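You operate a simulated robot arm through the tools that you are given. There is no shell and no other tool. Be economical: measure what you need, move in short steps, check, and stop when the job is done.

The job below is to be done with a simulated two-armed robot. You get a single attempt, and the scene is never put back.

## Task
Carry the hand sieve with both arms and set it on the bottom shelf of the blue rack.

The check looks at the end state, three seconds after you hand in, the way a careful person would. Anything else that was tipped, shoved, dropped, spilled or broken makes it a failure.

## Robot
Two 7-joint arms with two-finger parallel grippers on one trunk, on a base that drives. Base frame: it is fixed to the floor where the robot stands at the start and does not move with it; the origin is under the middle of the robot, x ahead of it, y to its left, z up; the surface under the hand at the start is at about z = 0.86. Units: m, rad, N and s.
The left shoulder is at the start at [0.124, 0.171, 1.162], the right one opposite. With the tool pointing down near the work surface each hand reaches from about 0.44 to 0.92 m from the robot's upright axis, wherever it stands, measured 20 degrees to its own side. Places, roughly: bottom shelf of the blue rack [0.1, 3.1, 0.3]. Payload 4.4 kg a hand.
The tool frame of a hand sits at the grasp point between the pads (the TCP): z along the fingers, y along the line on which they close. The tips reach 0.023 m beyond it. The gripper opens to 0.094 m. The fingers are 0.038 m wide and 0.01 m thick; the gripper's body (0.054 by 0.096 m) begins 0.039 m behind the TCP.
Orientation is told as [roll, pitch, yaw] about the base's x, y, z axes, in that order, counted from this pose: with the fingers straight down and closing along the base's y, the tool's x points along the base's -x, its y along +y and its z along -z.

## Interface
- The arms move only by the tool servo_tool. It takes "left_series", "right_series" or both (then of equal length, played together; a hand with none holds still); each is a list of rows, each a list of 7 numbers: the shift along the base's x, y, z in m, then the turn, a rotation vector about the base's x, y, z in rad, then the opening, from 0 (shut) to 1 (fully open). In form: [[x, y, z, rx, ry, rz, jaw], ...]. A call has 1 to 12 rows; each row shifts and turns the commanded pose from where the row before left it. Rows are played at 5 a second. More than 0.05 m and 0.15 rad between two rows, or a gripper value outside its range, and nothing of the call is played. Where a pose cannot be reached the arm comes as near as it can. A force on the tool above 40 N (or 10 N above the force at the start of the call, whichever is more), or a blocked arm, ends the call early, and 0.2 s more pass. Each finger travels about 0.072 m/s and halts on what it meets, pressing with about 30 N; the grip force reading is that of the motor and also rises with nothing between the fingers. The clock runs only during rows and for 0.2 s after the last one: add rows that do not move to give the fingers time. The reply holds the time, the measured pose of the TCP, the force on the tool along the base axes, the opening and the grip force, in the units named above and with some noise, with the torque about the TCP (base axes, N m) and any sound that the robot's microphone picked up.
- Cameras (640 x 400 px; columns grow to the right, rows downward): "scene" is now at [0.239, 0.0293, 1.3059]; the picture's right is [0.32, -0.95, 0.00], its down [-0.52, -0.17, -0.84] and it looks along [0.79, 0.27, -0.55] (base axes); focal length 214 px, centre (320, 200). "left" rides on the left gripper at [0.086, -0.016, -0.074] in its tool frame; the picture's right is [0.18, 0.98, 0.00], its down [-0.58, 0.11, -0.81] and it looks along [-0.79, 0.15, 0.59] (tool axes); focal length 243 px, centre (320, 200). "right" rides on the right gripper at [0.086, 0.016, -0.075] in its tool frame; the picture's right is [-0.18, 0.98, 0.00], its down [-0.58, -0.11, -0.81] and it looks along [-0.79, -0.15, 0.59] (tool axes); focal length 243 px, centre (320, 200). There is no depth. A picture from a camera that has moved, and an enlarged one, comes with that camera's place and axes in the base frame and with its lens.
- snapshot(camera): a new picture of that camera. It takes no simulated time.
- slide_trunk(by): slides the trunk up (or, below 0, down) by that many m; the arms and the scene camera ride with it, the base frame stays. It gives what a move gives, with no picture.
- steer(legs): drives the robot by 1 to 6 legs, each [ahead, left, turn to the left] in m, m and rad, along the robot's own axes; the way and the turn of a leg run together, so that a leg with both is an arc; at most 1.5 m and 3.142 rad a leg. The arms and the cameras ride along, it lands a little off, and it stops where it bumps. It gives what a move gives.
- aim_head(pan, tilt): turns the head with the scene camera to pan (to the left, within 1.396 rad either way) and tilt (down, from -0.506 to 1.204), counted from straight ahead of the robot. It gives what a move gives.
- inspect(camera, box): a new picture of the part [left, top, right, bottom] of that camera's present view, enlarged. It takes no simulated time.
- job_done(): hands the job in; it is judged then, once.

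Go step by step. Nothing tells you exact positions but the pictures and the camera data: compare them with the known pose of the tool, close in by small moves and look again before you grip or let go. The budget is 120 turns and 100 pictures, counting those below and the enlarged ones. Unless the task says otherwise, let go and move clear before handing in, and close with one line.

The tools are called after "Emit:" as a command line: name --argument value ..., lists and objects as JSON in quotes. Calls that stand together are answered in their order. servo_tool: Moves the arms, as the interface text tells. Its arguments: {"type":"object","properties":{"left_series":{"type":"array"},"right_series":{"type":"array"}},"required":[]} The other tools are called the same way: slide_trunk (by) slides the trunk up or down; steer (legs) drives the base; aim_head (pan, tilt) turns the head that bears the scene camera; snapshot (camera) takes a picture; inspect (camera, box) takes an enlarged picture of a part of a camera's view; job_done () hands the job in.

At the start:

```text
t: 0.0
left_tcp_pos: [0.4715, 0.4296, 1.2137]
left_tcp_rot: [0.0, 0.001, 0.001]
left_wrist_force: [-0.5, -0.6, -1.4]
left_torque: [-0.01, 0.02, -0.02]
left_width: 0.0942
left_grasp_force: 0.0
right_tcp_pos: [0.5257, -0.0653, 1.1682]
right_tcp_rot: [0.0, 0.002, 0.001]
right_wrist_force: [-0.3, 0.1, -0.4]
right_torque: [-0.03, 0.01, 0.0]
right_width: 0.094
right_grasp_force: 0.2
trunk travel left (down, up): [-0.175, 0.213]
robot x, y, heading: [0.0001, -0.0019, -0.001]
head pan, tilt: [0.323, 0.579]
```

scene: 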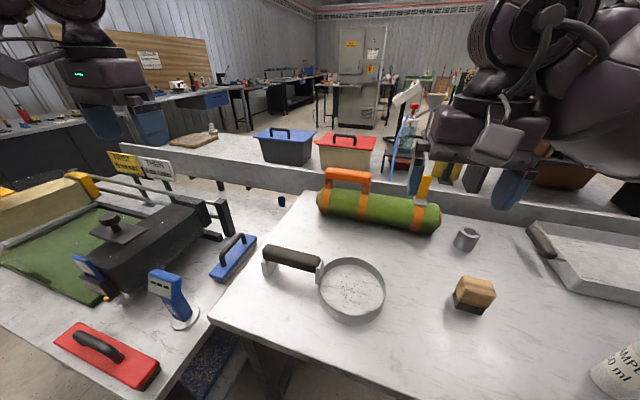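
right: 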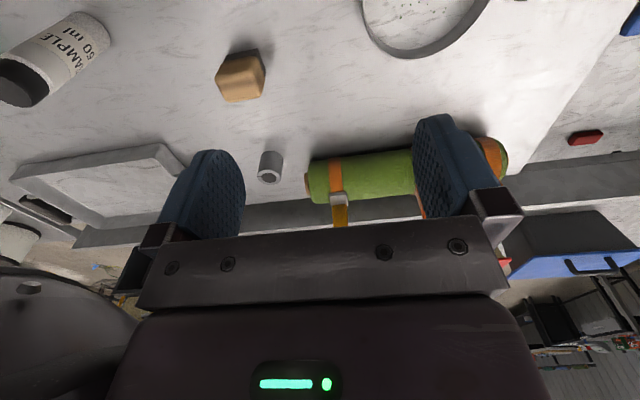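
left: 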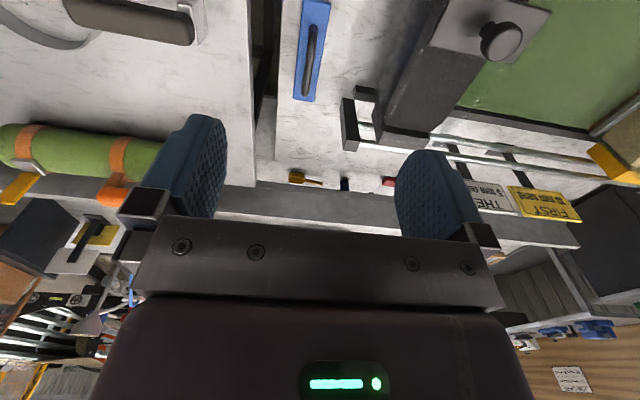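

The sieve lies on the bench ahead: ring near (0.55, 0.05), handle reaching left to about (0.55, 0.25). I look closer at it, and toward the blue rack on my left.

Emit:
inspect --camera "scene" --box '[220, 200, 440, 340]'

Emit:
aim_head --pan 1.39 --tilt 0.5

Emit:
snapshot --camera "scene"

```text
2.86 times, centred on (330, 270) of scene
camera zoom: at [0.239, 0.0293, 1.3059], right [0.32, -0.95, 0.0], down [-0.52, -0.17, -0.84], along [0.79, 0.27, -0.55], focal length 613 px, centre (291, 0)
```

zoom: 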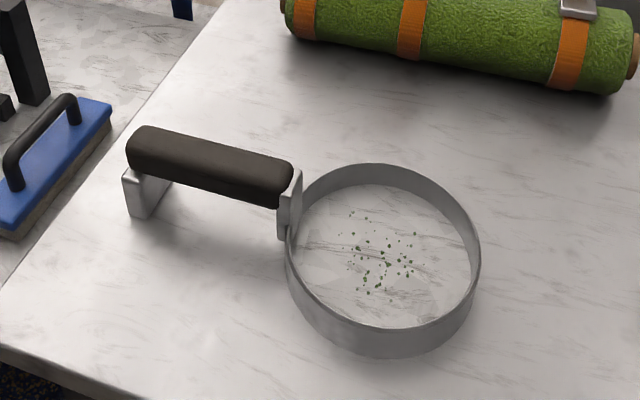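

```text
t: 1.3
left_tcp_pos: [0.4717, 0.4296, 1.2155]
left_tcp_rot: [-0.001, 0.001, -0.001]
left_wrist_force: [0.2, 0.4, 0.2]
left_torque: [0.01, 0.0, 0.0]
left_width: 0.094
left_grasp_force: 0.1
right_tcp_pos: [0.5269, -0.0646, 1.1678]
right_tcp_rot: [0.0, 0.0, 0.0]
right_wrist_force: [-1.2, -0.3, -0.3]
right_torque: [0.02, 0.01, 0.04]
right_width: 0.094
right_grasp_force: 0.1
trunk travel left (down, up): [-0.175, 0.213]
robot x, y, heading: [0.0037, 0.0009, 0.004]
head pan, tilt: [1.389, 0.499]
```

```text
95 pictures are left
camera scene: at [0.1711, 0.0905, 1.313], right [0.98, -0.18, 0.0], down [-0.09, -0.47, -0.88], along [0.16, 0.86, -0.48], focal length 214 px, centre (320, 200)
```

scene: 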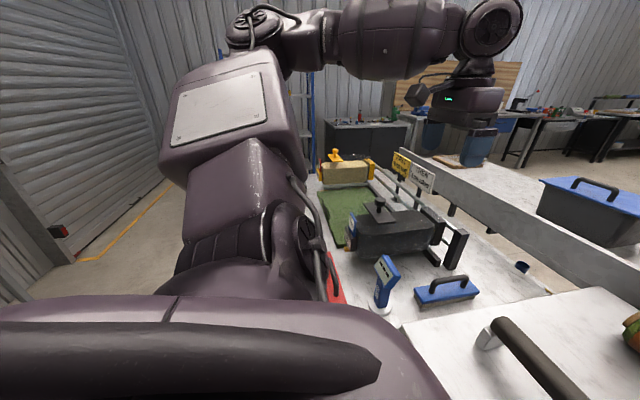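

The sieve handle is around (0.543, 0.14–0.26, z≈0.92), the ring centre near (0.535, 0.057), radius about 0.07. I turn the left hand by +90°, which the handle grip needs anyway, and use its camera to look toward the rack.

Emit:
servo_tool --left_series '[[0, 0, 0, 0, 0, 0.1427, 1], [0, 0, 0, 0, 0, 0.1427, 1], [0, 0, 0, 0, 0, 0.1427, 1], [0, 0, 0, 0, 0, 0.1427, 1], [0, 0, 0, 0, 0, 0.1427, 1], [0, 0, 0, 0, 0, 0.1427, 1], [0, 0, 0, 0, 0, 0.1427, 1], [0, 0, 0, 0, 0, 0.1427, 1], [0, 0, 0, 0, 0, 0.1427, 1], [0, 0, 0, 0, 0, 0.1427, 1], [0, 0, 0, 0, 0, 0.1427, 1], [0, 0, 0, 0, 0, 0, 1]]'

Emit:
snapshot --camera "left"

Emit:
snapshot --camera "scene"

```text
t: 3.9
left_tcp_pos: [0.4714, 0.4288, 1.2149]
left_tcp_rot: [0.001, -0.001, 1.575]
left_wrist_force: [0.3, 0.8, 0.0]
left_torque: [-0.01, 0.0, 0.01]
left_width: 0.0942
left_grasp_force: 0.0
right_tcp_pos: [0.5262, -0.0651, 1.1696]
right_tcp_rot: [0.001, 0.0, 0.0]
right_wrist_force: [0.3, 0.0, 0.5]
right_torque: [0.0, -0.02, -0.01]
right_width: 0.0939
right_grasp_force: 0.1
trunk travel left (down, up): [-0.175, 0.213]
robot x, y, heading: [0.0014, -0.0033, -0.003]
head pan, tilt: [1.389, 0.499]
```

```text
94 pictures are left
camera left: at [0.4872, 0.3442, 1.2892], right [-0.98, -0.19, 0.0], down [-0.11, 0.58, 0.81], along [-0.15, 0.79, -0.59], focal length 243 px, centre (320, 200)
```

left: 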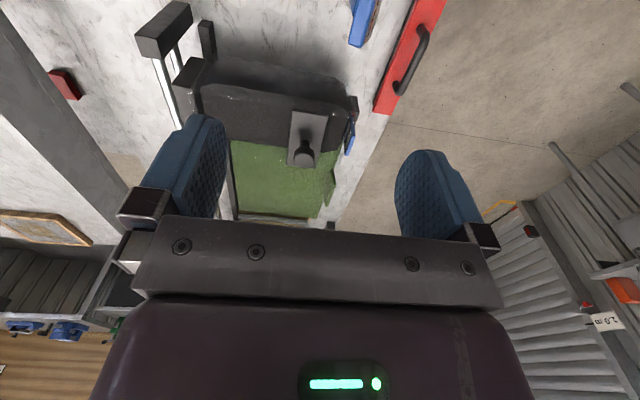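

```text
93 pictures are left
camera scene: at [0.171, 0.0906, 1.313], right [0.98, -0.18, 0.0], down [-0.09, -0.47, -0.88], along [0.16, 0.86, -0.48], focal length 214 px, centre (320, 200)
```

scene: 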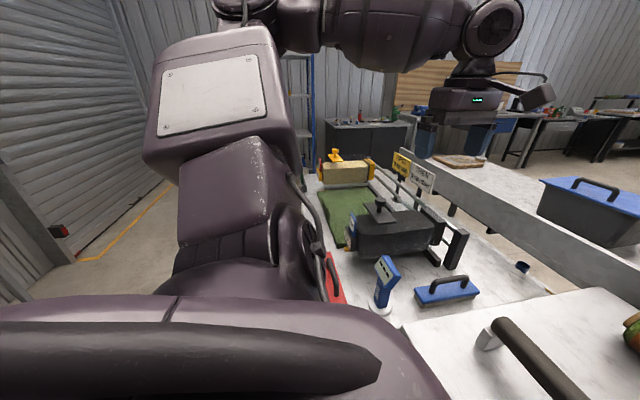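

The rack is behind my left arm from here. I back off a little and turn left to scout it (its shelf clearance decides how to grip).

Emit:
steer --legs '[[-0.35, 0, 0], [0, 0, 0.9]]'

Emit:
aim_head --pan 0.5 --tilt 0.35

Emit:
snapshot --camera "scene"

```text
t: 8.5
left_tcp_pos: [-0.3998, 0.6355, 1.2147]
left_tcp_rot: [0.0, 0.002, 2.483]
left_wrist_force: [0.5, -0.8, -0.1]
left_torque: [0.02, -0.03, 0.0]
left_width: 0.0939
left_grasp_force: 0.1
right_tcp_pos: [0.0231, 0.3754, 1.1683]
right_tcp_rot: [0.0, 0.001, 0.91]
right_wrist_force: [-0.3, -0.6, 1.2]
right_torque: [0.01, 0.02, 0.02]
right_width: 0.0941
right_grasp_force: 0.0
trunk travel left (down, up): [-0.175, 0.213]
robot x, y, heading: [-0.3481, -0.0041, 0.913]
head pan, tilt: [1.389, 0.499]
```

```text
t: 9.7
left_tcp_pos: [-0.3987, 0.6348, 1.2146]
left_tcp_rot: [0.0, 0.0, 2.484]
left_wrist_force: [-0.5, -0.4, -0.5]
left_torque: [-0.03, 0.0, -0.05]
left_width: 0.0938
left_grasp_force: 0.1
right_tcp_pos: [0.0242, 0.3764, 1.1685]
right_tcp_rot: [0.0, 0.0, 0.911]
right_wrist_force: [-0.1, 0.9, 0.0]
right_torque: [0.03, 0.0, -0.02]
right_width: 0.0942
right_grasp_force: 0.1
trunk travel left (down, up): [-0.175, 0.213]
robot x, y, heading: [-0.3477, -0.0005, 0.91]
head pan, tilt: [0.499, 0.351]
```

```text
92 pictures are left
camera scene: at [-0.2386, 0.2132, 1.3267], right [0.99, -0.16, 0.0], down [-0.05, -0.34, -0.94], along [0.15, 0.93, -0.34], focal length 214 px, centre (320, 200)
```

scene: 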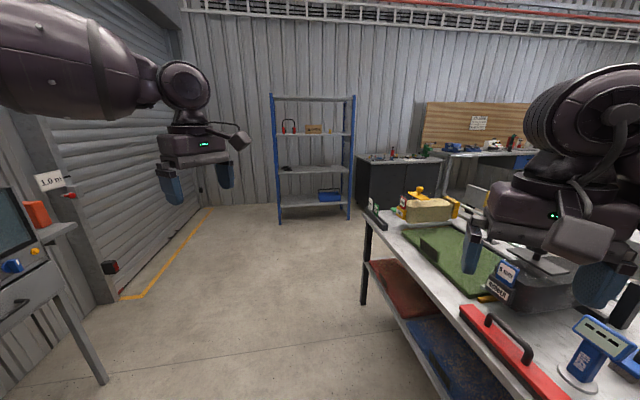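

Emit:
inspect --camera "scene" --box '[250, 80, 378, 240]'

```text
2.50 times, centred on (314, 160) of scene
camera zoom: at [-0.2386, 0.2132, 1.3267], right [0.99, -0.16, 0.0], down [-0.05, -0.34, -0.94], along [0.15, 0.93, -0.34], focal length 536 px, centre (335, 300)
```

zoom: 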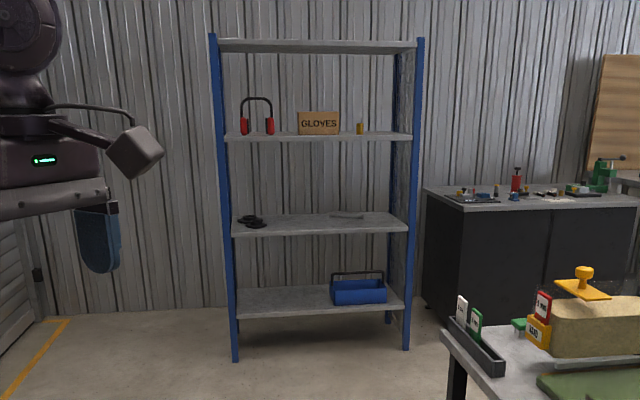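

The rack faces me: bottom shelf roughly x −0.35…0.6, front edge y≈2.95, top at z≈0.3, next shelf at ≈0.7; a blue box sits on its right part, the left part is free. I'll grip with hands tilted ~30° forward so they fit below the second shelf. Going back to the bench.

Emit:
steer --legs '[[0, 0, -0.912], [0.35, 0, 0]]'

Emit:
aim_head --pan 0.2 --tilt 0.8

Emit:
servo_tool --left_series '[[0.0, -0.04, 0, 0, -0.1309, 0, 1], [0.0, -0.04, 0, 0, -0.1309, 0, 1], [0, -0.04, 0, 0, -0.1309, 0, 1], [0, -0.04, 0, 0, -0.1309, 0, 1], [0, -0.03, 0, 0, 0, 0, 1], [0, -0.03, 0, 0, 0, 0, 1], [0, 0, 0, 0, 0, 0, 1]]' --right_series '[[0, -0.02, 0, 0, -0.1309, 0, 1], [0, -0.02, 0, 0, -0.1309, 0, 1], [0, 0, 0, 0, -0.1309, 0, 1], [0, 0, 0, 0, -0.1309, 0, 1], [0, 0, 0, 0, 0, 0, 1], [0, 0, 0, 0, 0, 0, 1], [0, 0, 0, 0, 0, 0, 1]]'

Emit:
snapshot --camera "scene"

Emit:
snapshot --camera "left"

Emit:
snapshot --camera "right"

```text
t: 14.2
left_tcp_pos: [0.4497, 0.4528, 1.2144]
left_tcp_rot: [0.0, -0.001, 1.601]
left_wrist_force: [0.0, -0.7, 1.1]
left_torque: [-0.01, 0.02, -0.02]
left_width: 0.0941
left_grasp_force: 0.1
right_tcp_pos: [0.5197, -0.0389, 1.168]
right_tcp_rot: [0.001, -0.001, 0.031]
right_wrist_force: [0.4, 0.6, 0.1]
right_torque: [-0.04, 0.02, -0.01]
right_width: 0.0941
right_grasp_force: 0.0
trunk travel left (down, up): [-0.175, 0.213]
robot x, y, heading: [-0.007, 0.0107, 0.027]
head pan, tilt: [0.499, 0.351]
```

```text
t: 15.1
left_tcp_pos: [0.4497, 0.4527, 1.2151]
left_tcp_rot: [-0.001, -0.001, 1.6]
left_wrist_force: [0.3, -0.4, 1.0]
left_torque: [-0.01, 0.01, -0.01]
left_width: 0.094
left_grasp_force: 0.0
right_tcp_pos: [0.5183, -0.0373, 1.1677]
right_tcp_rot: [-0.001, 0.001, 0.03]
right_wrist_force: [0.4, -0.9, 0.1]
right_torque: [0.01, 0.03, -0.02]
right_width: 0.0941
right_grasp_force: 0.0
trunk travel left (down, up): [-0.175, 0.213]
robot x, y, heading: [-0.0101, 0.0087, 0.03]
head pan, tilt: [0.201, 0.799]
```

```text
t: 16.7
left_tcp_pos: [0.4511, 0.2336, 1.2124]
left_tcp_rot: [-0.523, 0.016, 1.596]
left_wrist_force: [-0.4, -0.7, 0.5]
left_torque: [-0.01, -0.04, -0.03]
left_width: 0.0937
left_grasp_force: 0.0
right_tcp_pos: [0.5178, -0.0775, 1.1692]
right_tcp_rot: [-0.017, -0.523, 0.036]
right_wrist_force: [0.3, 0.3, 0.5]
right_torque: [-0.01, 0.01, 0.03]
right_width: 0.0942
right_grasp_force: 0.0
trunk travel left (down, up): [-0.175, 0.213]
robot x, y, heading: [-0.0094, 0.0125, 0.029]
head pan, tilt: [0.201, 0.799]
```

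```text
90 pictures are left
camera scene: at [0.2235, 0.0346, 1.2871], right [0.23, -0.97, 0.0], down [-0.7, -0.16, -0.7], along [0.68, 0.16, -0.72], focal length 214 px, centre (320, 200)
```

scene: 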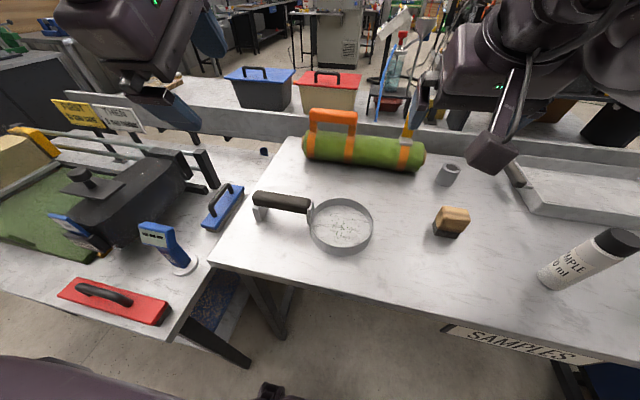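

```text
89 pictures are left
camera left: at [0.429, 0.1491, 1.2867], right [-0.85, -0.21, -0.49], down [-0.51, 0.58, 0.63], along [0.15, 0.79, -0.6], focal length 243 px, centre (320, 200)
```

left: 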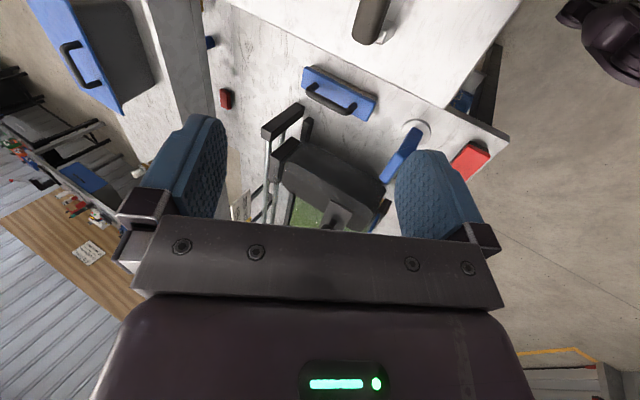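

```text
88 pictures are left
camera right: at [0.4061, -0.0645, 1.1904], right [0.13, 0.99, 0.08], down [0.1, -0.09, 0.99], along [0.99, -0.12, -0.11], focal length 243 px, centre (320, 200)
```

right: 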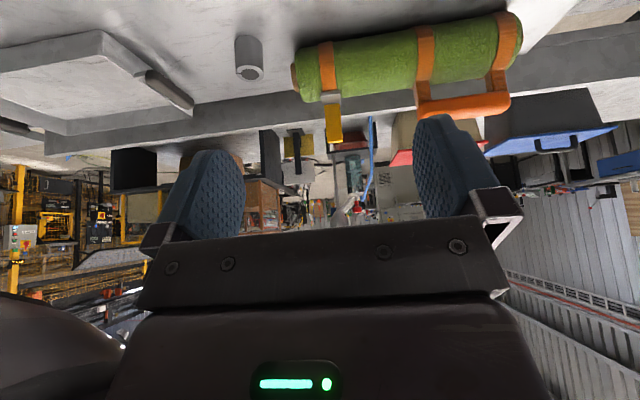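

Both hands are tilted 30°. I measure the sieve from this steeper view.

Emit:
inspect --camera "scene" --box '[240, 170, 400, 270]'

```text
4.00 times, centred on (320, 220) of scene
camera zoom: at [0.2235, 0.0346, 1.2871], right [0.23, -0.97, 0.0], down [-0.7, -0.16, -0.7], along [0.68, 0.16, -0.72], focal length 858 px, centre (320, 120)
```

zoom: 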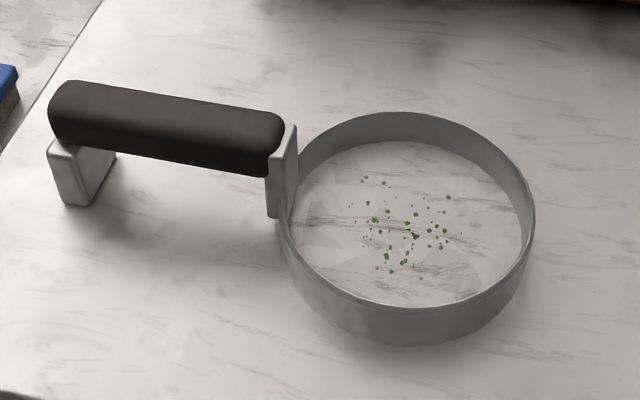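

Ring centre ≈ (0.54, 0.057), rim z ≈ 0.892, right rim at y ≈ −0.015; handle centre ≈ (0.543, 0.205, 0.918). Moving both hands to pre-grasp points backed off along their fingers.

Emit:
servo_tool --left_series '[[0.007, -0.0056, -0.0345, 0, 0, 0, 1], [0.007, -0.0056, -0.0345, 0, 0, 0, 1], [0.007, -0.0056, -0.0345, 0, 0, 0, 1], [0.007, -0.0056, -0.0345, 0, 0, 0, 1], [0.007, -0.0056, -0.0345, 0, 0, 0, 1], [0.007, -0.0056, -0.0345, 0, 0, 0, 1], [0, 0, 0, 0, 0, 0, 1]]' --right_series '[[-0.0047, 0.0105, -0.0298, 0, 0, 0, 1], [-0.0047, 0.0105, -0.0298, 0, 0, 0, 1], [-0.0047, 0.0105, -0.0298, 0, 0, 0, 1], [-0.0047, 0.0105, -0.0298, 0, 0, 0, 1], [-0.0047, 0.0105, -0.0298, 0, 0, 0, 1], [-0.0047, 0.0105, -0.0298, 0, 0, 0, 1], [0, 0, 0, 0, 0, 0, 1]]'

Emit:
snapshot --camera "scene"

Emit:
snapshot --camera "left"

Emit:
snapshot --camera "right"

```text
t: 18.3
left_tcp_pos: [0.532, 0.2562, 1.0907]
left_tcp_rot: [-0.518, 0.013, 1.593]
left_wrist_force: [0.1, 0.2, 0.5]
left_torque: [-0.02, -0.02, 0.04]
left_width: 0.094
left_grasp_force: 0.1
left hand out of reach, approached as far as the arm can: row 2, 3, 4, 5, 6
right_tcp_pos: [0.4872, -0.0147, 0.9928]
right_tcp_rot: [-0.016, -0.524, 0.033]
right_wrist_force: [0.1, -0.3, 0.0]
right_torque: [-0.01, -0.01, 0.0]
right_width: 0.0941
right_grasp_force: 0.0
trunk travel left (down, up): [-0.175, 0.213]
robot x, y, heading: [-0.0067, 0.008, 0.03]
head pan, tilt: [0.201, 0.799]
```

```text
86 pictures are left
camera scene: at [0.2224, 0.0334, 1.2875], right [0.23, -0.97, 0.0], down [-0.7, -0.16, -0.7], along [0.68, 0.16, -0.72], focal length 214 px, centre (320, 200)
```

scene: 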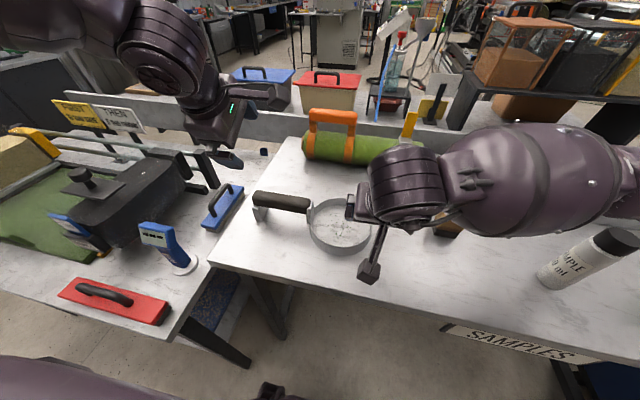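

```text
85 pictures are left
camera left: at [0.5101, 0.1717, 1.1659], right [-0.85, -0.21, -0.48], down [-0.51, 0.58, 0.64], along [0.15, 0.79, -0.6], focal length 243 px, centre (320, 200)
```

left: 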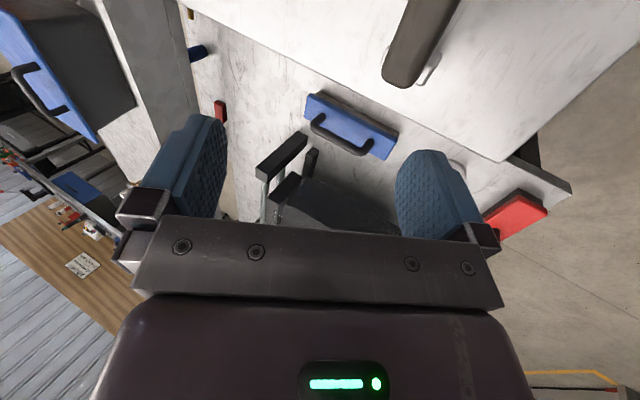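

```text
84 pictures are left
camera right: at [0.3766, -0.0022, 1.0142], right [0.13, 0.99, 0.08], down [0.1, -0.09, 0.99], along [0.99, -0.12, -0.11], focal length 243 px, centre (320, 200)
```

right: 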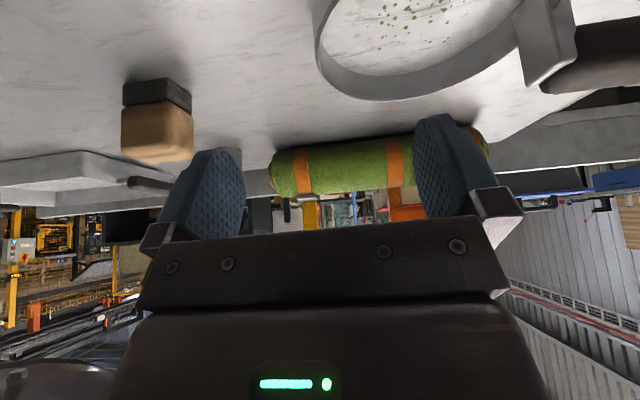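

The left arm is too folded at this distance; I back the robot up and shift it slightly left so both tilted hands are in comfortable reach.

Emit:
steer --legs '[[-0.18, 0.07, -0.03]]'

```text
t: 19.9
left_tcp_pos: [0.3616, 0.3066, 1.0901]
left_tcp_rot: [-0.517, 0.014, 1.563]
left_wrist_force: [-0.4, 0.0, -0.5]
left_torque: [-0.04, -0.02, 0.01]
left_width: 0.094
left_grasp_force: 0.0
right_tcp_pos: [0.3085, 0.0357, 0.9912]
right_tcp_rot: [-0.017, -0.524, 0.002]
right_wrist_force: [0.2, 0.4, -0.1]
right_torque: [-0.01, 0.0, -0.01]
right_width: 0.094
right_grasp_force: 0.0
trunk travel left (down, up): [-0.175, 0.213]
robot x, y, heading: [-0.1893, 0.0759, -0.004]
head pan, tilt: [0.201, 0.799]
```

Emit:
servo_tool --left_series '[[0.03, -0.025, 0, 0, 0, 0, 1], [0.03, -0.025, 0, 0, 0, 0, 1], [0.03, -0.025, 0, 0, 0, 0, 1], [0, 0, 0, 0, 0, 0, 1]]' --right_series '[[0.045, -0.0125, 0, 0, 0, 0, 1], [0.045, -0.0125, 0, 0, 0, 0, 1], [0.045, -0.0125, 0, 0, 0, 0, 1], [0.045, -0.0125, 0, 0, 0, 0, 1]]'

```text
t: 20.9
left_tcp_pos: [0.4421, 0.2405, 1.0902]
left_tcp_rot: [-0.517, 0.012, 1.563]
left_wrist_force: [0.5, -0.3, -0.5]
left_torque: [0.02, -0.01, 0.0]
left_width: 0.0939
left_grasp_force: 0.0
left hand out of reach, approached as far as the arm can: row 3
right_tcp_pos: [0.4923, -0.018, 0.993]
right_tcp_rot: [-0.017, -0.524, 0.003]
right_wrist_force: [0.3, 0.1, -0.3]
right_torque: [0.0, 0.03, 0.02]
right_width: 0.0939
right_grasp_force: 0.1
trunk travel left (down, up): [-0.175, 0.213]
robot x, y, heading: [-0.187, 0.0757, 0.002]
head pan, tilt: [0.201, 0.799]
```

The left wrist is limited at yaw +90°. I spin the left hand 180° about its finger axis (same grip, camera on the outside).

Emit:
servo_tool --left_series '[[0, 0.01, 0, 0.0748, 0, -0.1295, 1], [0, 0.01, 0, 0.0748, 0, -0.1295, 1], [0, 0.01, 0, 0.0748, 0, -0.1295, 1], [0, 0, 0, 0.0748, 0, -0.1295, 1], [0, 0, 0, 0.0748, 0, -0.1295, 1], [0, 0, 0, 0.0748, 0, -0.1295, 1], [0, 0, 0, 0.0748, 0, -0.1295, 1], [0, 0, 0, 0.0748, 0, -0.1295, 1], [0, 0, 0, 0.0748, 0, -0.1295, 1], [0, 0, 0, 0.0748, 0, -0.1295, 1], [0, 0, 0, 0.0748, 0, -0.1295, 1]]'

Emit:
servo_tool --left_series '[[0, 0, 0, 0.0748, 0, -0.1295, 1], [0, 0, 0, 0.0748, 0, -0.1295, 1], [0, 0, 0, 0.0748, 0, -0.1295, 1], [0, 0, 0, 0.0748, 0, -0.1295, 1], [0, 0, 0, 0.0748, 0, -0.1295, 1], [0, 0, 0, 0.0748, 0, -0.1295, 1], [0, 0, 0, 0.0748, 0, -0.1295, 1], [0, 0, 0, 0.0748, 0, -0.1295, 1], [0, 0, 0, 0.0748, 0, -0.1295, 1], [0, 0, 0, 0.0748, 0, -0.1295, 1], [0, 0, 0, 0, 0, 0, 1]]'

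```text
t: 23.3
left_tcp_pos: [0.442, 0.2692, 1.091]
left_tcp_rot: [0.05, -0.506, -0.088]
left_wrist_force: [-0.4, -0.1, 0.2]
left_torque: [-0.01, 0.0, -0.01]
left_width: 0.0939
left_grasp_force: 0.1
right_tcp_pos: [0.4925, -0.0173, 0.9926]
right_tcp_rot: [-0.019, -0.524, 0.004]
right_wrist_force: [-0.4, 0.5, -0.4]
right_torque: [0.01, 0.01, 0.03]
right_width: 0.0941
right_grasp_force: 0.0
trunk travel left (down, up): [-0.175, 0.213]
robot x, y, heading: [-0.1878, 0.0768, -0.002]
head pan, tilt: [0.201, 0.799]
```

```text
t: 25.7
left_tcp_pos: [0.4422, 0.2703, 1.0915]
left_tcp_rot: [0.533, 0.016, -1.565]
left_wrist_force: [-0.6, 0.1, -0.1]
left_torque: [-0.01, 0.0, 0.02]
left_width: 0.0937
left_grasp_force: 0.1
right_tcp_pos: [0.4918, -0.0171, 0.9941]
right_tcp_rot: [-0.016, -0.523, 0.003]
right_wrist_force: [-0.1, -0.8, 1.0]
right_torque: [0.01, 0.01, 0.01]
right_width: 0.094
right_grasp_force: 0.1
trunk travel left (down, up): [-0.175, 0.213]
robot x, y, heading: [-0.1852, 0.0769, 0.001]
head pan, tilt: [0.201, 0.799]
```

Emit:
servo_tool --left_series '[[0.017, -0.0217, -0.0288, 0, 0, 0, 1], [0.017, -0.0217, -0.0288, 0, 0, 0, 1], [0.017, -0.0217, -0.0288, 0, 0, 0, 1], [0, 0, 0, 0, 0, 0, 1]]'

Emit:
snapshot --camera "scene"

Emit:
snapshot --camera "left"

```text
t: 26.7
left_tcp_pos: [0.454, 0.2528, 1.0609]
left_tcp_rot: [0.533, 0.016, -1.562]
left_wrist_force: [0.6, -0.3, -0.5]
left_torque: [0.0, 0.02, 0.02]
left_width: 0.0941
left_grasp_force: 0.0
left hand out of reach, approached as far as the arm can: row 1, 2, 3
right_tcp_pos: [0.4929, -0.016, 0.9923]
right_tcp_rot: [-0.018, -0.523, 0.004]
right_wrist_force: [-0.2, -0.3, -0.2]
right_torque: [-0.01, -0.02, 0.0]
right_width: 0.094
right_grasp_force: 0.1
trunk travel left (down, up): [-0.175, 0.213]
robot x, y, heading: [-0.1887, 0.077, -0.003]
head pan, tilt: [0.201, 0.799]
```

```text
83 pictures are left
camera scene: at [0.0461, 0.0941, 1.287], right [0.2, -0.98, 0.0], down [-0.7, -0.14, -0.7], along [0.68, 0.14, -0.72], focal length 214 px, centre (320, 200)
```

scene: 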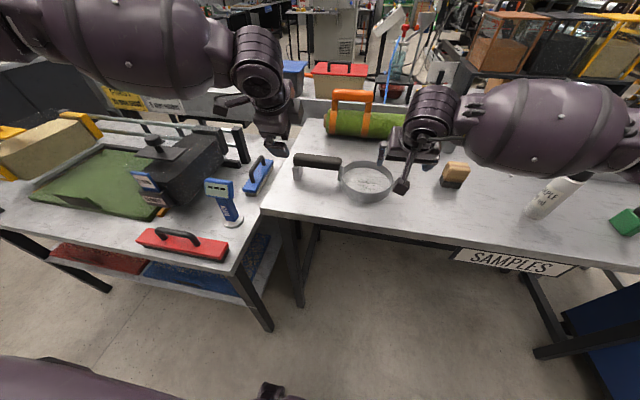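

```text
82 pictures are left
camera left: at [0.4006, 0.3404, 1.1192], right [0.85, 0.18, 0.5], down [-0.31, -0.6, 0.74], along [0.43, -0.78, -0.45], focal length 243 px, centre (320, 200)
```

left: 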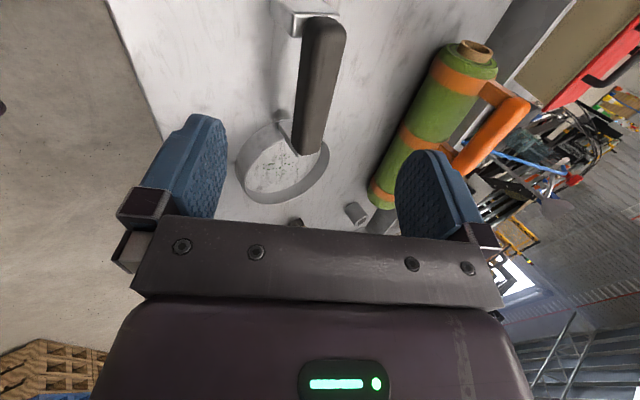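

Still limited. I test which direction is the limit with small single-axis moves.

Emit:
servo_tool --left_series '[[0.03, 0, 0, 0, 0, 0, 1], [0.03, 0, 0, 0, 0, 0, 1]]'

Emit:
servo_tool --left_series '[[0, 0, -0.03, 0, 0, 0, 1], [0, 0, -0.03, 0, 0, 0, 1]]'

Emit:
servo_tool --left_series '[[0, -0.025, 0, 0, 0, 0, 1], [0, -0.025, 0, 0, 0, 0, 1]]'

```text
t: 27.3
left_tcp_pos: [0.4526, 0.2539, 1.0616]
left_tcp_rot: [0.532, 0.016, -1.561]
left_wrist_force: [0.1, -0.1, -0.7]
left_torque: [-0.04, -0.03, -0.01]
left_width: 0.0941
left_grasp_force: 0.1
left hand out of reach, approached as far as the arm can: row 1, 2
right_tcp_pos: [0.4932, -0.0171, 0.9928]
right_tcp_rot: [-0.018, -0.522, 0.005]
right_wrist_force: [0.1, 0.5, 0.4]
right_torque: [-0.02, -0.01, 0.0]
right_width: 0.0941
right_grasp_force: 0.0
trunk travel left (down, up): [-0.175, 0.213]
robot x, y, heading: [-0.1882, 0.0773, 0.001]
head pan, tilt: [0.201, 0.799]
```

```text
t: 27.9
left_tcp_pos: [0.4441, 0.2635, 1.0151]
left_tcp_rot: [0.532, 0.014, -1.563]
left_wrist_force: [-0.6, 0.2, -0.2]
left_torque: [-0.04, 0.0, -0.02]
left_width: 0.0939
left_grasp_force: 0.0
left hand out of reach, approached as far as the arm can: row 1, 2
right_tcp_pos: [0.4927, -0.0158, 0.9919]
right_tcp_rot: [-0.016, -0.523, 0.004]
right_wrist_force: [-0.1, 0.4, -0.5]
right_torque: [-0.01, 0.06, 0.0]
right_width: 0.0941
right_grasp_force: 0.1
trunk travel left (down, up): [-0.175, 0.213]
robot x, y, heading: [-0.1875, 0.0743, 0.004]
head pan, tilt: [0.201, 0.799]
```

```text
t: 28.5
left_tcp_pos: [0.4318, 0.2546, 1.0234]
left_tcp_rot: [0.533, 0.015, -1.563]
left_wrist_force: [-0.2, 1.1, -0.1]
left_torque: [0.03, 0.0, 0.02]
left_width: 0.0941
left_grasp_force: 0.2
left hand out of reach, approached as far as the arm can: row 1, 2
right_tcp_pos: [0.4926, -0.0154, 0.9931]
right_tcp_rot: [-0.018, -0.524, 0.002]
right_wrist_force: [-0.1, -0.6, -0.2]
right_torque: [0.01, 0.0, -0.01]
right_width: 0.0939
right_grasp_force: 0.1
trunk travel left (down, up): [-0.175, 0.213]
robot x, y, heading: [-0.19, 0.0786, -0.004]
head pan, tilt: [0.201, 0.799]
```

The limit looks like wrist twist. I turn the hand back by 0.3 rad about the finger axis and retry, to see how much yaw is available.

Emit:
servo_tool --left_series '[[0, 0, 0, -0.0748, 0, 0.1295, 1], [0, 0, 0, -0.0748, 0, 0.1295, 1], [0.02, -0.01, 0, 0, 0, 0, 1], [0.02, -0.01, 0, 0, 0, 0, 1], [0.02, -0.01, 0, 0, 0, 0, 1], [0, -0.01, 0, 0, 0, 0, 1], [0, 0, 0, 0, 0, 0, 1]]'

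```text
t: 30.1
left_tcp_pos: [0.4289, 0.2518, 1.0273]
left_tcp_rot: [0.512, -0.134, -1.305]
left_wrist_force: [0.1, -0.2, -0.8]
left_torque: [0.02, 0.01, 0.02]
left_width: 0.0942
left_grasp_force: 0.1
left hand out of reach, approached as far as the arm can: row 3, 4, 5, 6
right_tcp_pos: [0.4927, -0.0156, 0.9939]
right_tcp_rot: [-0.017, -0.523, 0.004]
right_wrist_force: [-0.1, -0.8, -1.2]
right_torque: [-0.01, 0.0, -0.01]
right_width: 0.094
right_grasp_force: 0.1
trunk travel left (down, up): [-0.175, 0.213]
robot x, y, heading: [-0.1893, 0.0749, -0.001]
head pan, tilt: [0.201, 0.799]
```

Emit:
servo_tool --left_series '[[0, 0, 0.02, 0, 0.1309, 0, 1], [0, 0, 0.02, 0, 0.1309, 0, 1], [0, 0, 0.0, 0, 0.1309, 0, 1], [0, 0, 0.0, 0, 0.1309, 0, 1], [0.02, -0.02, 0, 0, 0, 0, 1], [0.02, -0.02, 0, 0, 0, 0, 1], [0, 0, 0, 0, 0, 0, 1]]'

Emit:
snapshot --camera "scene"

```text
t: 31.7
left_tcp_pos: [0.4426, 0.2663, 1.1121]
left_tcp_rot: [0.196, -0.042, -1.273]
left_wrist_force: [0.3, 0.0, -0.3]
left_torque: [0.01, -0.03, -0.01]
left_width: 0.094
left_grasp_force: 0.0
left hand out of reach, approached as far as the arm can: row 1, 2, 3, 4, 5, 6
right_tcp_pos: [0.4914, -0.0161, 0.9935]
right_tcp_rot: [-0.017, -0.523, 0.005]
right_wrist_force: [0.2, -0.2, -0.7]
right_torque: [0.0, 0.03, 0.04]
right_width: 0.0939
right_grasp_force: 0.1
trunk travel left (down, up): [-0.175, 0.213]
robot x, y, heading: [-0.1889, 0.0802, -0.01]
head pan, tilt: [0.201, 0.799]
```

```text
81 pictures are left
camera scene: at [0.0459, 0.094, 1.2871], right [0.2, -0.98, 0.0], down [-0.7, -0.14, -0.7], along [0.68, 0.14, -0.72], focal length 214 px, centre (320, 200)
```

scene: 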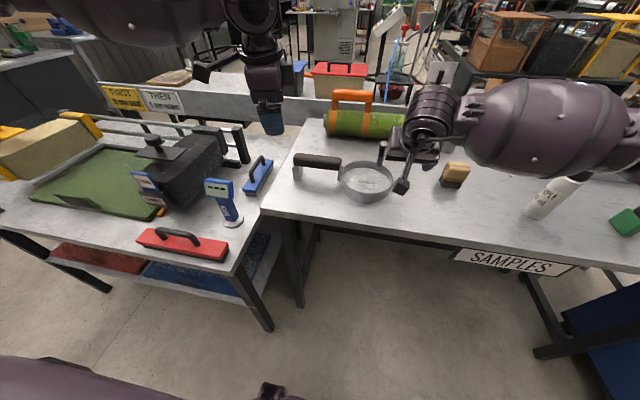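

The left arm seems stuck near a joint limit in its current branch. I send it back out to an open pose (left and up) and square it up first.

Emit:
servo_tool --left_series '[[0, 0.04, 0.02, 0, 0, 0, 1], [0, 0.04, 0.02, 0, 0, 0, 1], [0, 0.04, 0.02, 0, 0, 0, 1], [0, 0.04, 0.02, 0, 0, 0, 1], [0, 0, 0, 0, 0, 0, 1]]'

```text
t: 32.9
left_tcp_pos: [0.4436, 0.4277, 1.1918]
left_tcp_rot: [0.195, -0.043, -1.273]
left_wrist_force: [-0.1, -0.2, 0.2]
left_torque: [0.03, -0.05, -0.01]
left_width: 0.0941
left_grasp_force: 0.1
right_tcp_pos: [0.4924, -0.0167, 0.9922]
right_tcp_rot: [-0.018, -0.522, 0.001]
right_wrist_force: [-0.6, 0.0, -0.1]
right_torque: [0.02, 0.02, -0.04]
right_width: 0.0939
right_grasp_force: 0.2
trunk travel left (down, up): [-0.175, 0.213]
robot x, y, heading: [-0.1884, 0.0757, -0.006]
head pan, tilt: [0.201, 0.799]
```

Emit:
servo_tool --left_series '[[0, 0, 0, 0, 0, 0.1414, 1], [0, 0, 0, 0, 0, 0.1414, 1], [0, 0, 0, 0, 0, 0.1414, 1], [0, 0, 0, 0, 0, 0.1414, 1], [0, 0, 0, 0, 0, 0.1414, 1], [0, 0, 0, 0, 0, 0.1414, 1], [0, 0, 0, 0, 0, 0.1414, 1], [0, 0, 0, 0, 0, 0.1414, 1], [0, 0, 0, 0, 0, 0.1414, 1], [0, 0, 0, -0.0975, 0.0215, 0, 1], [0, 0, 0, -0.0975, 0.0215, 0, 1], [0, 0, 0, 0, 0, 0, 1]]'

Emit:
servo_tool --left_series '[[0.02, -0.04, -0.02, 0, 0, 0, 1], [0.02, -0.04, -0.02, 0, 0, 0, 1], [0.02, -0.04, -0.02, 0, 0, 0, 1], [0.02, -0.04, -0.02, 0, 0, 0, 1], [0.0, -0.04, -0.02, 0, 0, 0, 1], [0.0, -0.02, -0.02, 0, 0, 0, 1], [0.0, 0, 0, 0, 0, 0, 1]]'

```text
t: 35.5
left_tcp_pos: [0.4436, 0.4268, 1.191]
left_tcp_rot: [0.0, 0.001, 0.004]
left_wrist_force: [-0.4, -0.9, 0.3]
left_torque: [0.03, 0.03, 0.03]
left_width: 0.0942
left_grasp_force: 0.0
right_tcp_pos: [0.4924, -0.0172, 0.9931]
right_tcp_rot: [-0.018, -0.525, 0.004]
right_wrist_force: [0.2, 0.4, -0.1]
right_torque: [0.0, 0.0, -0.01]
right_width: 0.0939
right_grasp_force: 0.1
trunk travel left (down, up): [-0.175, 0.213]
robot x, y, heading: [-0.189, 0.0775, -0.001]
head pan, tilt: [0.201, 0.799]
```

```text
t: 37.1
left_tcp_pos: [0.4801, 0.3346, 1.1245]
left_tcp_rot: [0.004, -0.002, 0.004]
left_wrist_force: [-0.2, 0.4, 0.0]
left_torque: [-0.01, 0.01, 0.02]
left_width: 0.0939
left_grasp_force: 0.1
left hand out of reach, approached as far as the arm can: row 3, 4, 5, 6
right_tcp_pos: [0.4916, -0.0164, 0.9937]
right_tcp_rot: [-0.018, -0.523, 0.002]
right_wrist_force: [-0.3, 0.4, 0.8]
right_torque: [0.01, 0.02, -0.02]
right_width: 0.0938
right_grasp_force: 0.1
trunk travel left (down, up): [-0.175, 0.213]
robot x, y, heading: [-0.1877, 0.0795, -0.003]
head pan, tilt: [0.201, 0.799]
```

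Odd: even square, the left arm stops here. I look at the left arm's own posture.

Emit:
aim_head --pan 0.7 --tilt 0.1

Emit:
snapshot --camera "scene"

Emit:
aim_head --pan -0.7 --tilt 0.3

Emit:
snapshot --camera "scene"

```text
t: 38.1
left_tcp_pos: [0.4794, 0.3338, 1.1259]
left_tcp_rot: [-0.002, 0.0, 0.003]
left_wrist_force: [0.6, 0.6, 0.0]
left_torque: [-0.01, -0.04, 0.01]
left_width: 0.0939
left_grasp_force: 0.1
right_tcp_pos: [0.4905, -0.0152, 0.9933]
right_tcp_rot: [-0.017, -0.523, 0.004]
right_wrist_force: [-0.4, -0.4, 1.0]
right_torque: [0.0, 0.01, -0.01]
right_width: 0.0941
right_grasp_force: 0.2
trunk travel left (down, up): [-0.175, 0.213]
robot x, y, heading: [-0.1845, 0.0777, -0.002]
head pan, tilt: [0.7, 0.099]
```

```text
80 pictures are left
camera scene: at [0.0373, 0.1372, 1.35], right [0.64, -0.77, 0.0], down [-0.08, -0.06, -0.99], along [0.76, 0.64, -0.1], focal length 214 px, centre (320, 200)
```

scene: 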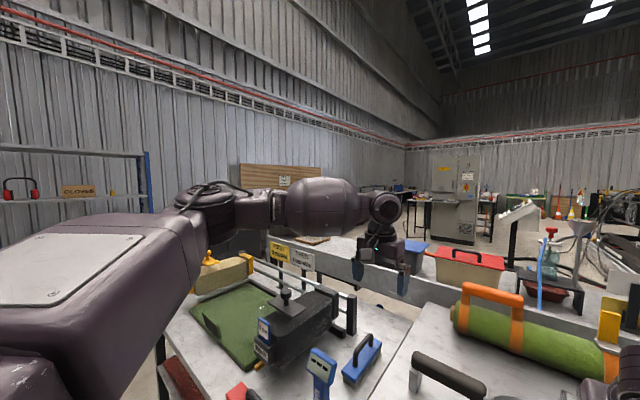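

```text
t: 39.7
left_tcp_pos: [0.4798, 0.335, 1.1254]
left_tcp_rot: [-0.001, -0.001, 0.003]
left_wrist_force: [0.0, 0.3, 0.2]
left_torque: [0.0, -0.03, 0.0]
left_width: 0.094
left_grasp_force: 0.1
right_tcp_pos: [0.4935, -0.0161, 0.993]
right_tcp_rot: [-0.018, -0.523, 0.004]
right_wrist_force: [0.2, -0.5, 0.0]
right_torque: [-0.02, -0.03, 0.02]
right_width: 0.0941
right_grasp_force: 0.1
trunk travel left (down, up): [-0.175, 0.213]
robot x, y, heading: [-0.1889, 0.0758, -0.005]
head pan, tilt: [-0.7, 0.3]
```

```text
79 pictures are left
camera scene: at [0.0381, 0.0179, 1.3315], right [-0.64, -0.76, 0.0], down [-0.23, 0.19, -0.96], along [0.73, -0.62, -0.3], focal length 214 px, centre (320, 200)
```

scene: 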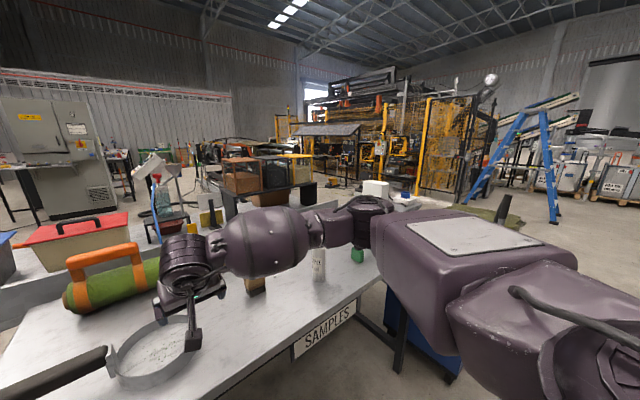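

Both arms are mirror-like and the right one reaches well inward, so I try the left by the same route: pull in close first, go inward, then extend.

Emit:
servo_tool --left_series '[[-0.04, 0, 0.015, 0, 0, 0, 1], [-0.04, 0, 0.015, 0, 0, 0, 1], [-0.04, 0, 0.015, 0, 0, 0, 1], [-0.03, 0, 0, 0, 0, 0, 1], [0, -0.04, 0, 0, 0, 0, 1], [0, -0.04, 0, 0, 0, 0, 1], [0, -0.04, 0, 0, 0, 0, 1], [0, -0.035, 0, 0, 0, 0, 1], [0, 0, 0, 0, 0, 0, 1]]'

```text
t: 41.7
left_tcp_pos: [0.3306, 0.2147, 1.1694]
left_tcp_rot: [0.002, 0.002, 0.003]
left_wrist_force: [0.4, -0.2, -0.3]
left_torque: [0.01, 0.03, -0.03]
left_width: 0.0942
left_grasp_force: 0.1
left hand out of reach, approached as far as the arm can: row 8
right_tcp_pos: [0.4921, -0.0152, 0.9921]
right_tcp_rot: [-0.017, -0.522, 0.003]
right_wrist_force: [-1.1, -0.4, 0.9]
right_torque: [0.01, -0.03, 0.0]
right_width: 0.0941
right_grasp_force: 0.0
trunk travel left (down, up): [-0.175, 0.213]
robot x, y, heading: [-0.1895, 0.0785, -0.002]
head pan, tilt: [-0.7, 0.3]
```

Perhaps the left is being kept clear of the right arm (it always stops ~0.27 m from it). I move the right hand away and retest.

Emit:
servo_tool --right_series '[[0, -0.04, 0.03, 0, 0, 0, 1], [0, -0.04, 0.03, 0, 0, 0, 1], [0, -0.04, 0.03, 0, 0, 0, 1], [0, -0.04, 0.02, 0, 0, 0, 1], [0, 0, 0, 0, 0, 0, 1]]'

Emit:
servo_tool --left_series '[[0, -0.03, 0, 0, 0, 0, 1], [0, -0.03, 0, 0, 0, 0, 1], [0, -0.03, 0, 0, 0, 0, 1], [0, 0, 0, 0, 0, 0, 1]]'

```text
t: 42.9
left_tcp_pos: [0.3311, 0.2153, 1.169]
left_tcp_rot: [0.002, 0.002, 0.003]
left_wrist_force: [0.2, 0.9, 0.8]
left_torque: [-0.01, 0.01, -0.03]
left_width: 0.0938
left_grasp_force: 0.0
right_tcp_pos: [0.4902, -0.1743, 1.1018]
right_tcp_rot: [-0.018, -0.521, 0.003]
right_wrist_force: [0.1, 0.1, -0.7]
right_torque: [-0.04, 0.0, 0.0]
right_width: 0.094
right_grasp_force: 0.0
trunk travel left (down, up): [-0.175, 0.213]
robot x, y, heading: [-0.1851, 0.0781, -0.002]
head pan, tilt: [-0.7, 0.3]
```

```text
t: 43.9
left_tcp_pos: [0.3304, 0.2144, 1.1707]
left_tcp_rot: [0.002, 0.003, 0.003]
left_wrist_force: [-0.3, -0.2, -0.6]
left_torque: [0.01, 0.0, -0.02]
left_width: 0.0939
left_grasp_force: 0.0
left hand out of reach, approached as far as the arm can: row 1, 2, 3
right_tcp_pos: [0.4898, -0.1747, 1.1028]
right_tcp_rot: [-0.018, -0.525, 0.004]
right_wrist_force: [-0.5, 0.0, 0.6]
right_torque: [0.01, 0.0, -0.02]
right_width: 0.094
right_grasp_force: 0.0
trunk travel left (down, up): [-0.175, 0.213]
robot x, y, heading: [-0.1891, 0.076, 0.002]
head pan, tilt: [-0.7, 0.3]
```

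Not that either: the left simply can't go further inward. So I'll let the robot stand further right so the handle is more to its left; first I test how far inward the right hand can go.

Emit:
servo_tool --left_series '[[0, 0.05, 0, 0, 0, 0, 1], [0, 0.05, 0, 0, 0, 0, 1], [0, 0.05, 0, 0, 0, 0, 1], [0, 0.05, 0, 0, 0, 0, 1], [0, 0, 0, 0, 0, 0, 1], [0, 0, 0, 0, 0, 0, 1], [0, 0, 0, 0, 0, 0, 1]]' --right_series '[[0, 0.045, -0.02, 0, 0, 0, 1], [0, 0.045, -0.02, 0, 0, 0, 1], [0, 0.045, -0.02, 0, 0, 0, 1], [0, 0.045, -0.01, 0, 0, 0, 1], [0, 0.045, 0, 0, 0, 0, 1], [0, 0.045, 0, 0, 0, 0, 1], [0, 0.0, 0, 0, 0, 0, 1]]'

```text
t: 45.5
left_tcp_pos: [0.3324, 0.4122, 1.1705]
left_tcp_rot: [0.005, 0.003, 0.003]
left_wrist_force: [0.5, 0.6, -0.2]
left_torque: [0.02, -0.02, 0.01]
left_width: 0.094
left_grasp_force: 0.1
right_tcp_pos: [0.4892, 0.0952, 1.031]
right_tcp_rot: [-0.017, -0.523, 0.001]
right_wrist_force: [-0.8, -0.2, 0.4]
right_torque: [-0.02, -0.02, 0.0]
right_width: 0.0938
right_grasp_force: 0.0
trunk travel left (down, up): [-0.175, 0.213]
robot x, y, heading: [-0.187, 0.0779, -0.0]
head pan, tilt: [-0.7, 0.3]
```

The right hand can cross the midline fine. I shift the robot 0.14 m right, then set the left hand's orientation out there.

Emit:
steer --legs '[[0, -0.14, 0]]'

Emit:
servo_tool --left_series '[[0.02, 0.01, 0, 0, -0.1309, 0, 1], [0.02, 0.01, 0, 0, -0.1309, 0, 1], [0.02, 0.01, 0, 0, -0.1309, 0, 1], [0, 0, 0, 0, -0.1309, 0, 1], [0, 0, 0, 0.0714, 0, -0.1237, 1], [0, 0, 0, 0.0714, 0, -0.1237, 1], [0, 0, 0, 0.0714, 0, -0.1237, 1], [0, 0, 0, 0.0714, 0, -0.1237, 1], [0, 0, 0, 0.0714, 0, -0.1237, 1], [0, 0, 0, 0.0714, 0, -0.1237, 1], [0, 0, 0, 0.0714, 0, -0.1237, 1], [0, 0, 0, 0.0714, 0, -0.1237, 1]]'

Emit:
servo_tool --left_series '[[0, 0, 0, 0.0714, 0, -0.1237, 1], [0, 0, 0, 0.0714, 0, -0.1237, 1], [0, 0, 0, 0.0714, 0, -0.1237, 1], [0, 0, 0, 0, 0, 0, 1]]'

```text
t: 47.3
left_tcp_pos: [0.3325, 0.2736, 1.1694]
left_tcp_rot: [0.001, 0.002, -0.001]
left_wrist_force: [0.9, -0.2, 0.1]
left_torque: [0.01, 0.04, -0.01]
left_width: 0.0941
left_grasp_force: 0.1
right_tcp_pos: [0.4899, -0.0423, 1.0311]
right_tcp_rot: [-0.017, -0.524, 0.003]
right_wrist_force: [-0.2, -0.8, 0.2]
right_torque: [0.03, -0.01, -0.02]
right_width: 0.0942
right_grasp_force: 0.0
trunk travel left (down, up): [-0.175, 0.213]
robot x, y, heading: [-0.1866, -0.0617, -0.006]
head pan, tilt: [-0.7, 0.3]
```

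```text
t: 49.9
left_tcp_pos: [0.3918, 0.305, 1.1681]
left_tcp_rot: [0.487, -0.206, -1.194]
left_wrist_force: [-0.9, -0.6, 0.7]
left_torque: [-0.02, -0.01, 0.0]
left_width: 0.0943
left_grasp_force: 0.1
right_tcp_pos: [0.4887, -0.0418, 1.031]
right_tcp_rot: [-0.019, -0.523, 0.001]
right_wrist_force: [0.6, 0.4, 0.2]
right_torque: [0.04, 0.01, 0.0]
right_width: 0.0941
right_grasp_force: 0.1
trunk travel left (down, up): [-0.175, 0.213]
robot x, y, heading: [-0.1916, -0.0583, -0.006]
head pan, tilt: [-0.7, 0.3]
```

```text
t: 50.9
left_tcp_pos: [0.3918, 0.3045, 1.1688]
left_tcp_rot: [0.525, 0.002, -1.571]
left_wrist_force: [0.3, 0.6, -0.5]
left_torque: [0.01, 0.0, -0.03]
left_width: 0.094
left_grasp_force: 0.0
right_tcp_pos: [0.4887, -0.042, 1.032]
right_tcp_rot: [-0.016, -0.524, 0.001]
right_wrist_force: [-0.2, -0.6, 1.2]
right_torque: [0.01, 0.01, 0.01]
right_width: 0.0941
right_grasp_force: 0.1
trunk travel left (down, up): [-0.175, 0.213]
robot x, y, heading: [-0.1884, -0.0632, 0.003]
head pan, tilt: [-0.7, 0.3]
```

Emit:
servo_tool --left_series '[[0.0202, -0.017, -0.0328, 0, 0, 0, 1], [0.0202, -0.017, -0.0328, 0, 0, 0, 1], [0.0202, -0.017, -0.0328, 0, 0, 0, 1], [0.0202, -0.017, -0.0328, 0, 0, 0, 1], [0.0202, -0.017, -0.0328, 0, 0, 0, 1], [0, 0, 0, 0, 0, 0, 1]]'

Emit:
aim_head --pan 0.25 --tilt 0.6

Emit:
snapshot --camera "scene"

Emit:
snapshot --camera "left"

```text
t: 52.3
left_tcp_pos: [0.4939, 0.2212, 1.0052]
left_tcp_rot: [0.526, 0.001, -1.57]
left_wrist_force: [0.4, 0.6, 0.6]
left_torque: [-0.01, 0.02, 0.02]
left_width: 0.094
left_grasp_force: 0.1
right_tcp_pos: [0.4878, -0.0428, 1.033]
right_tcp_rot: [-0.017, -0.526, 0.003]
right_wrist_force: [0.8, 0.1, 0.2]
right_torque: [-0.01, 0.03, 0.0]
right_width: 0.0939
right_grasp_force: 0.0
trunk travel left (down, up): [-0.175, 0.213]
robot x, y, heading: [-0.1887, -0.0594, -0.004]
head pan, tilt: [-0.7, 0.3]
```

```text
t: 53.5
left_tcp_pos: [0.4956, 0.22, 1.0038]
left_tcp_rot: [0.524, -0.001, -1.57]
left_wrist_force: [-0.5, -0.9, 1.1]
left_torque: [0.03, 0.01, 0.0]
left_width: 0.0942
left_grasp_force: 0.1
right_tcp_pos: [0.4893, -0.0421, 1.0313]
right_tcp_rot: [-0.018, -0.525, 0.001]
right_wrist_force: [0.2, -0.9, 0.4]
right_torque: [-0.01, 0.01, -0.01]
right_width: 0.094
right_grasp_force: 0.0
trunk travel left (down, up): [-0.175, 0.213]
robot x, y, heading: [-0.1865, -0.0597, -0.007]
head pan, tilt: [0.25, 0.6]
```

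```text
78 pictures are left
camera scene: at [0.0522, -0.0382, 1.304], right [0.24, -0.97, 0.0], down [-0.55, -0.14, -0.83], along [0.8, 0.2, -0.56], focal length 214 px, centre (320, 200)
```

scene: 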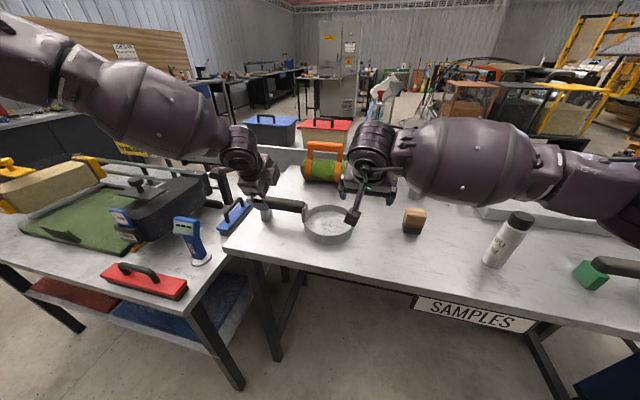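

```text
77 pictures are left
camera left: at [0.4426, 0.3086, 1.0607], right [0.85, 0.19, 0.49], down [-0.31, -0.58, 0.75], along [0.43, -0.79, -0.44], focal length 243 px, centre (320, 200)
```

left: 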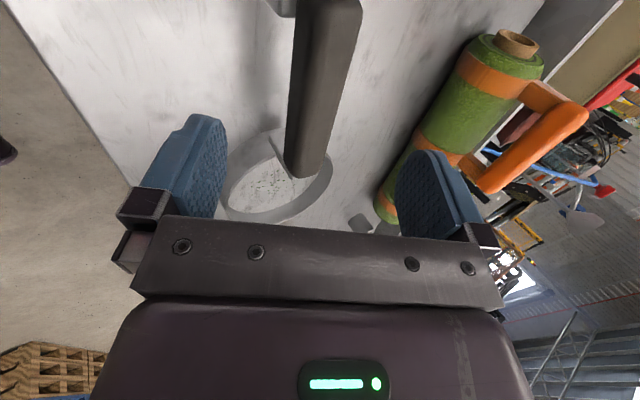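

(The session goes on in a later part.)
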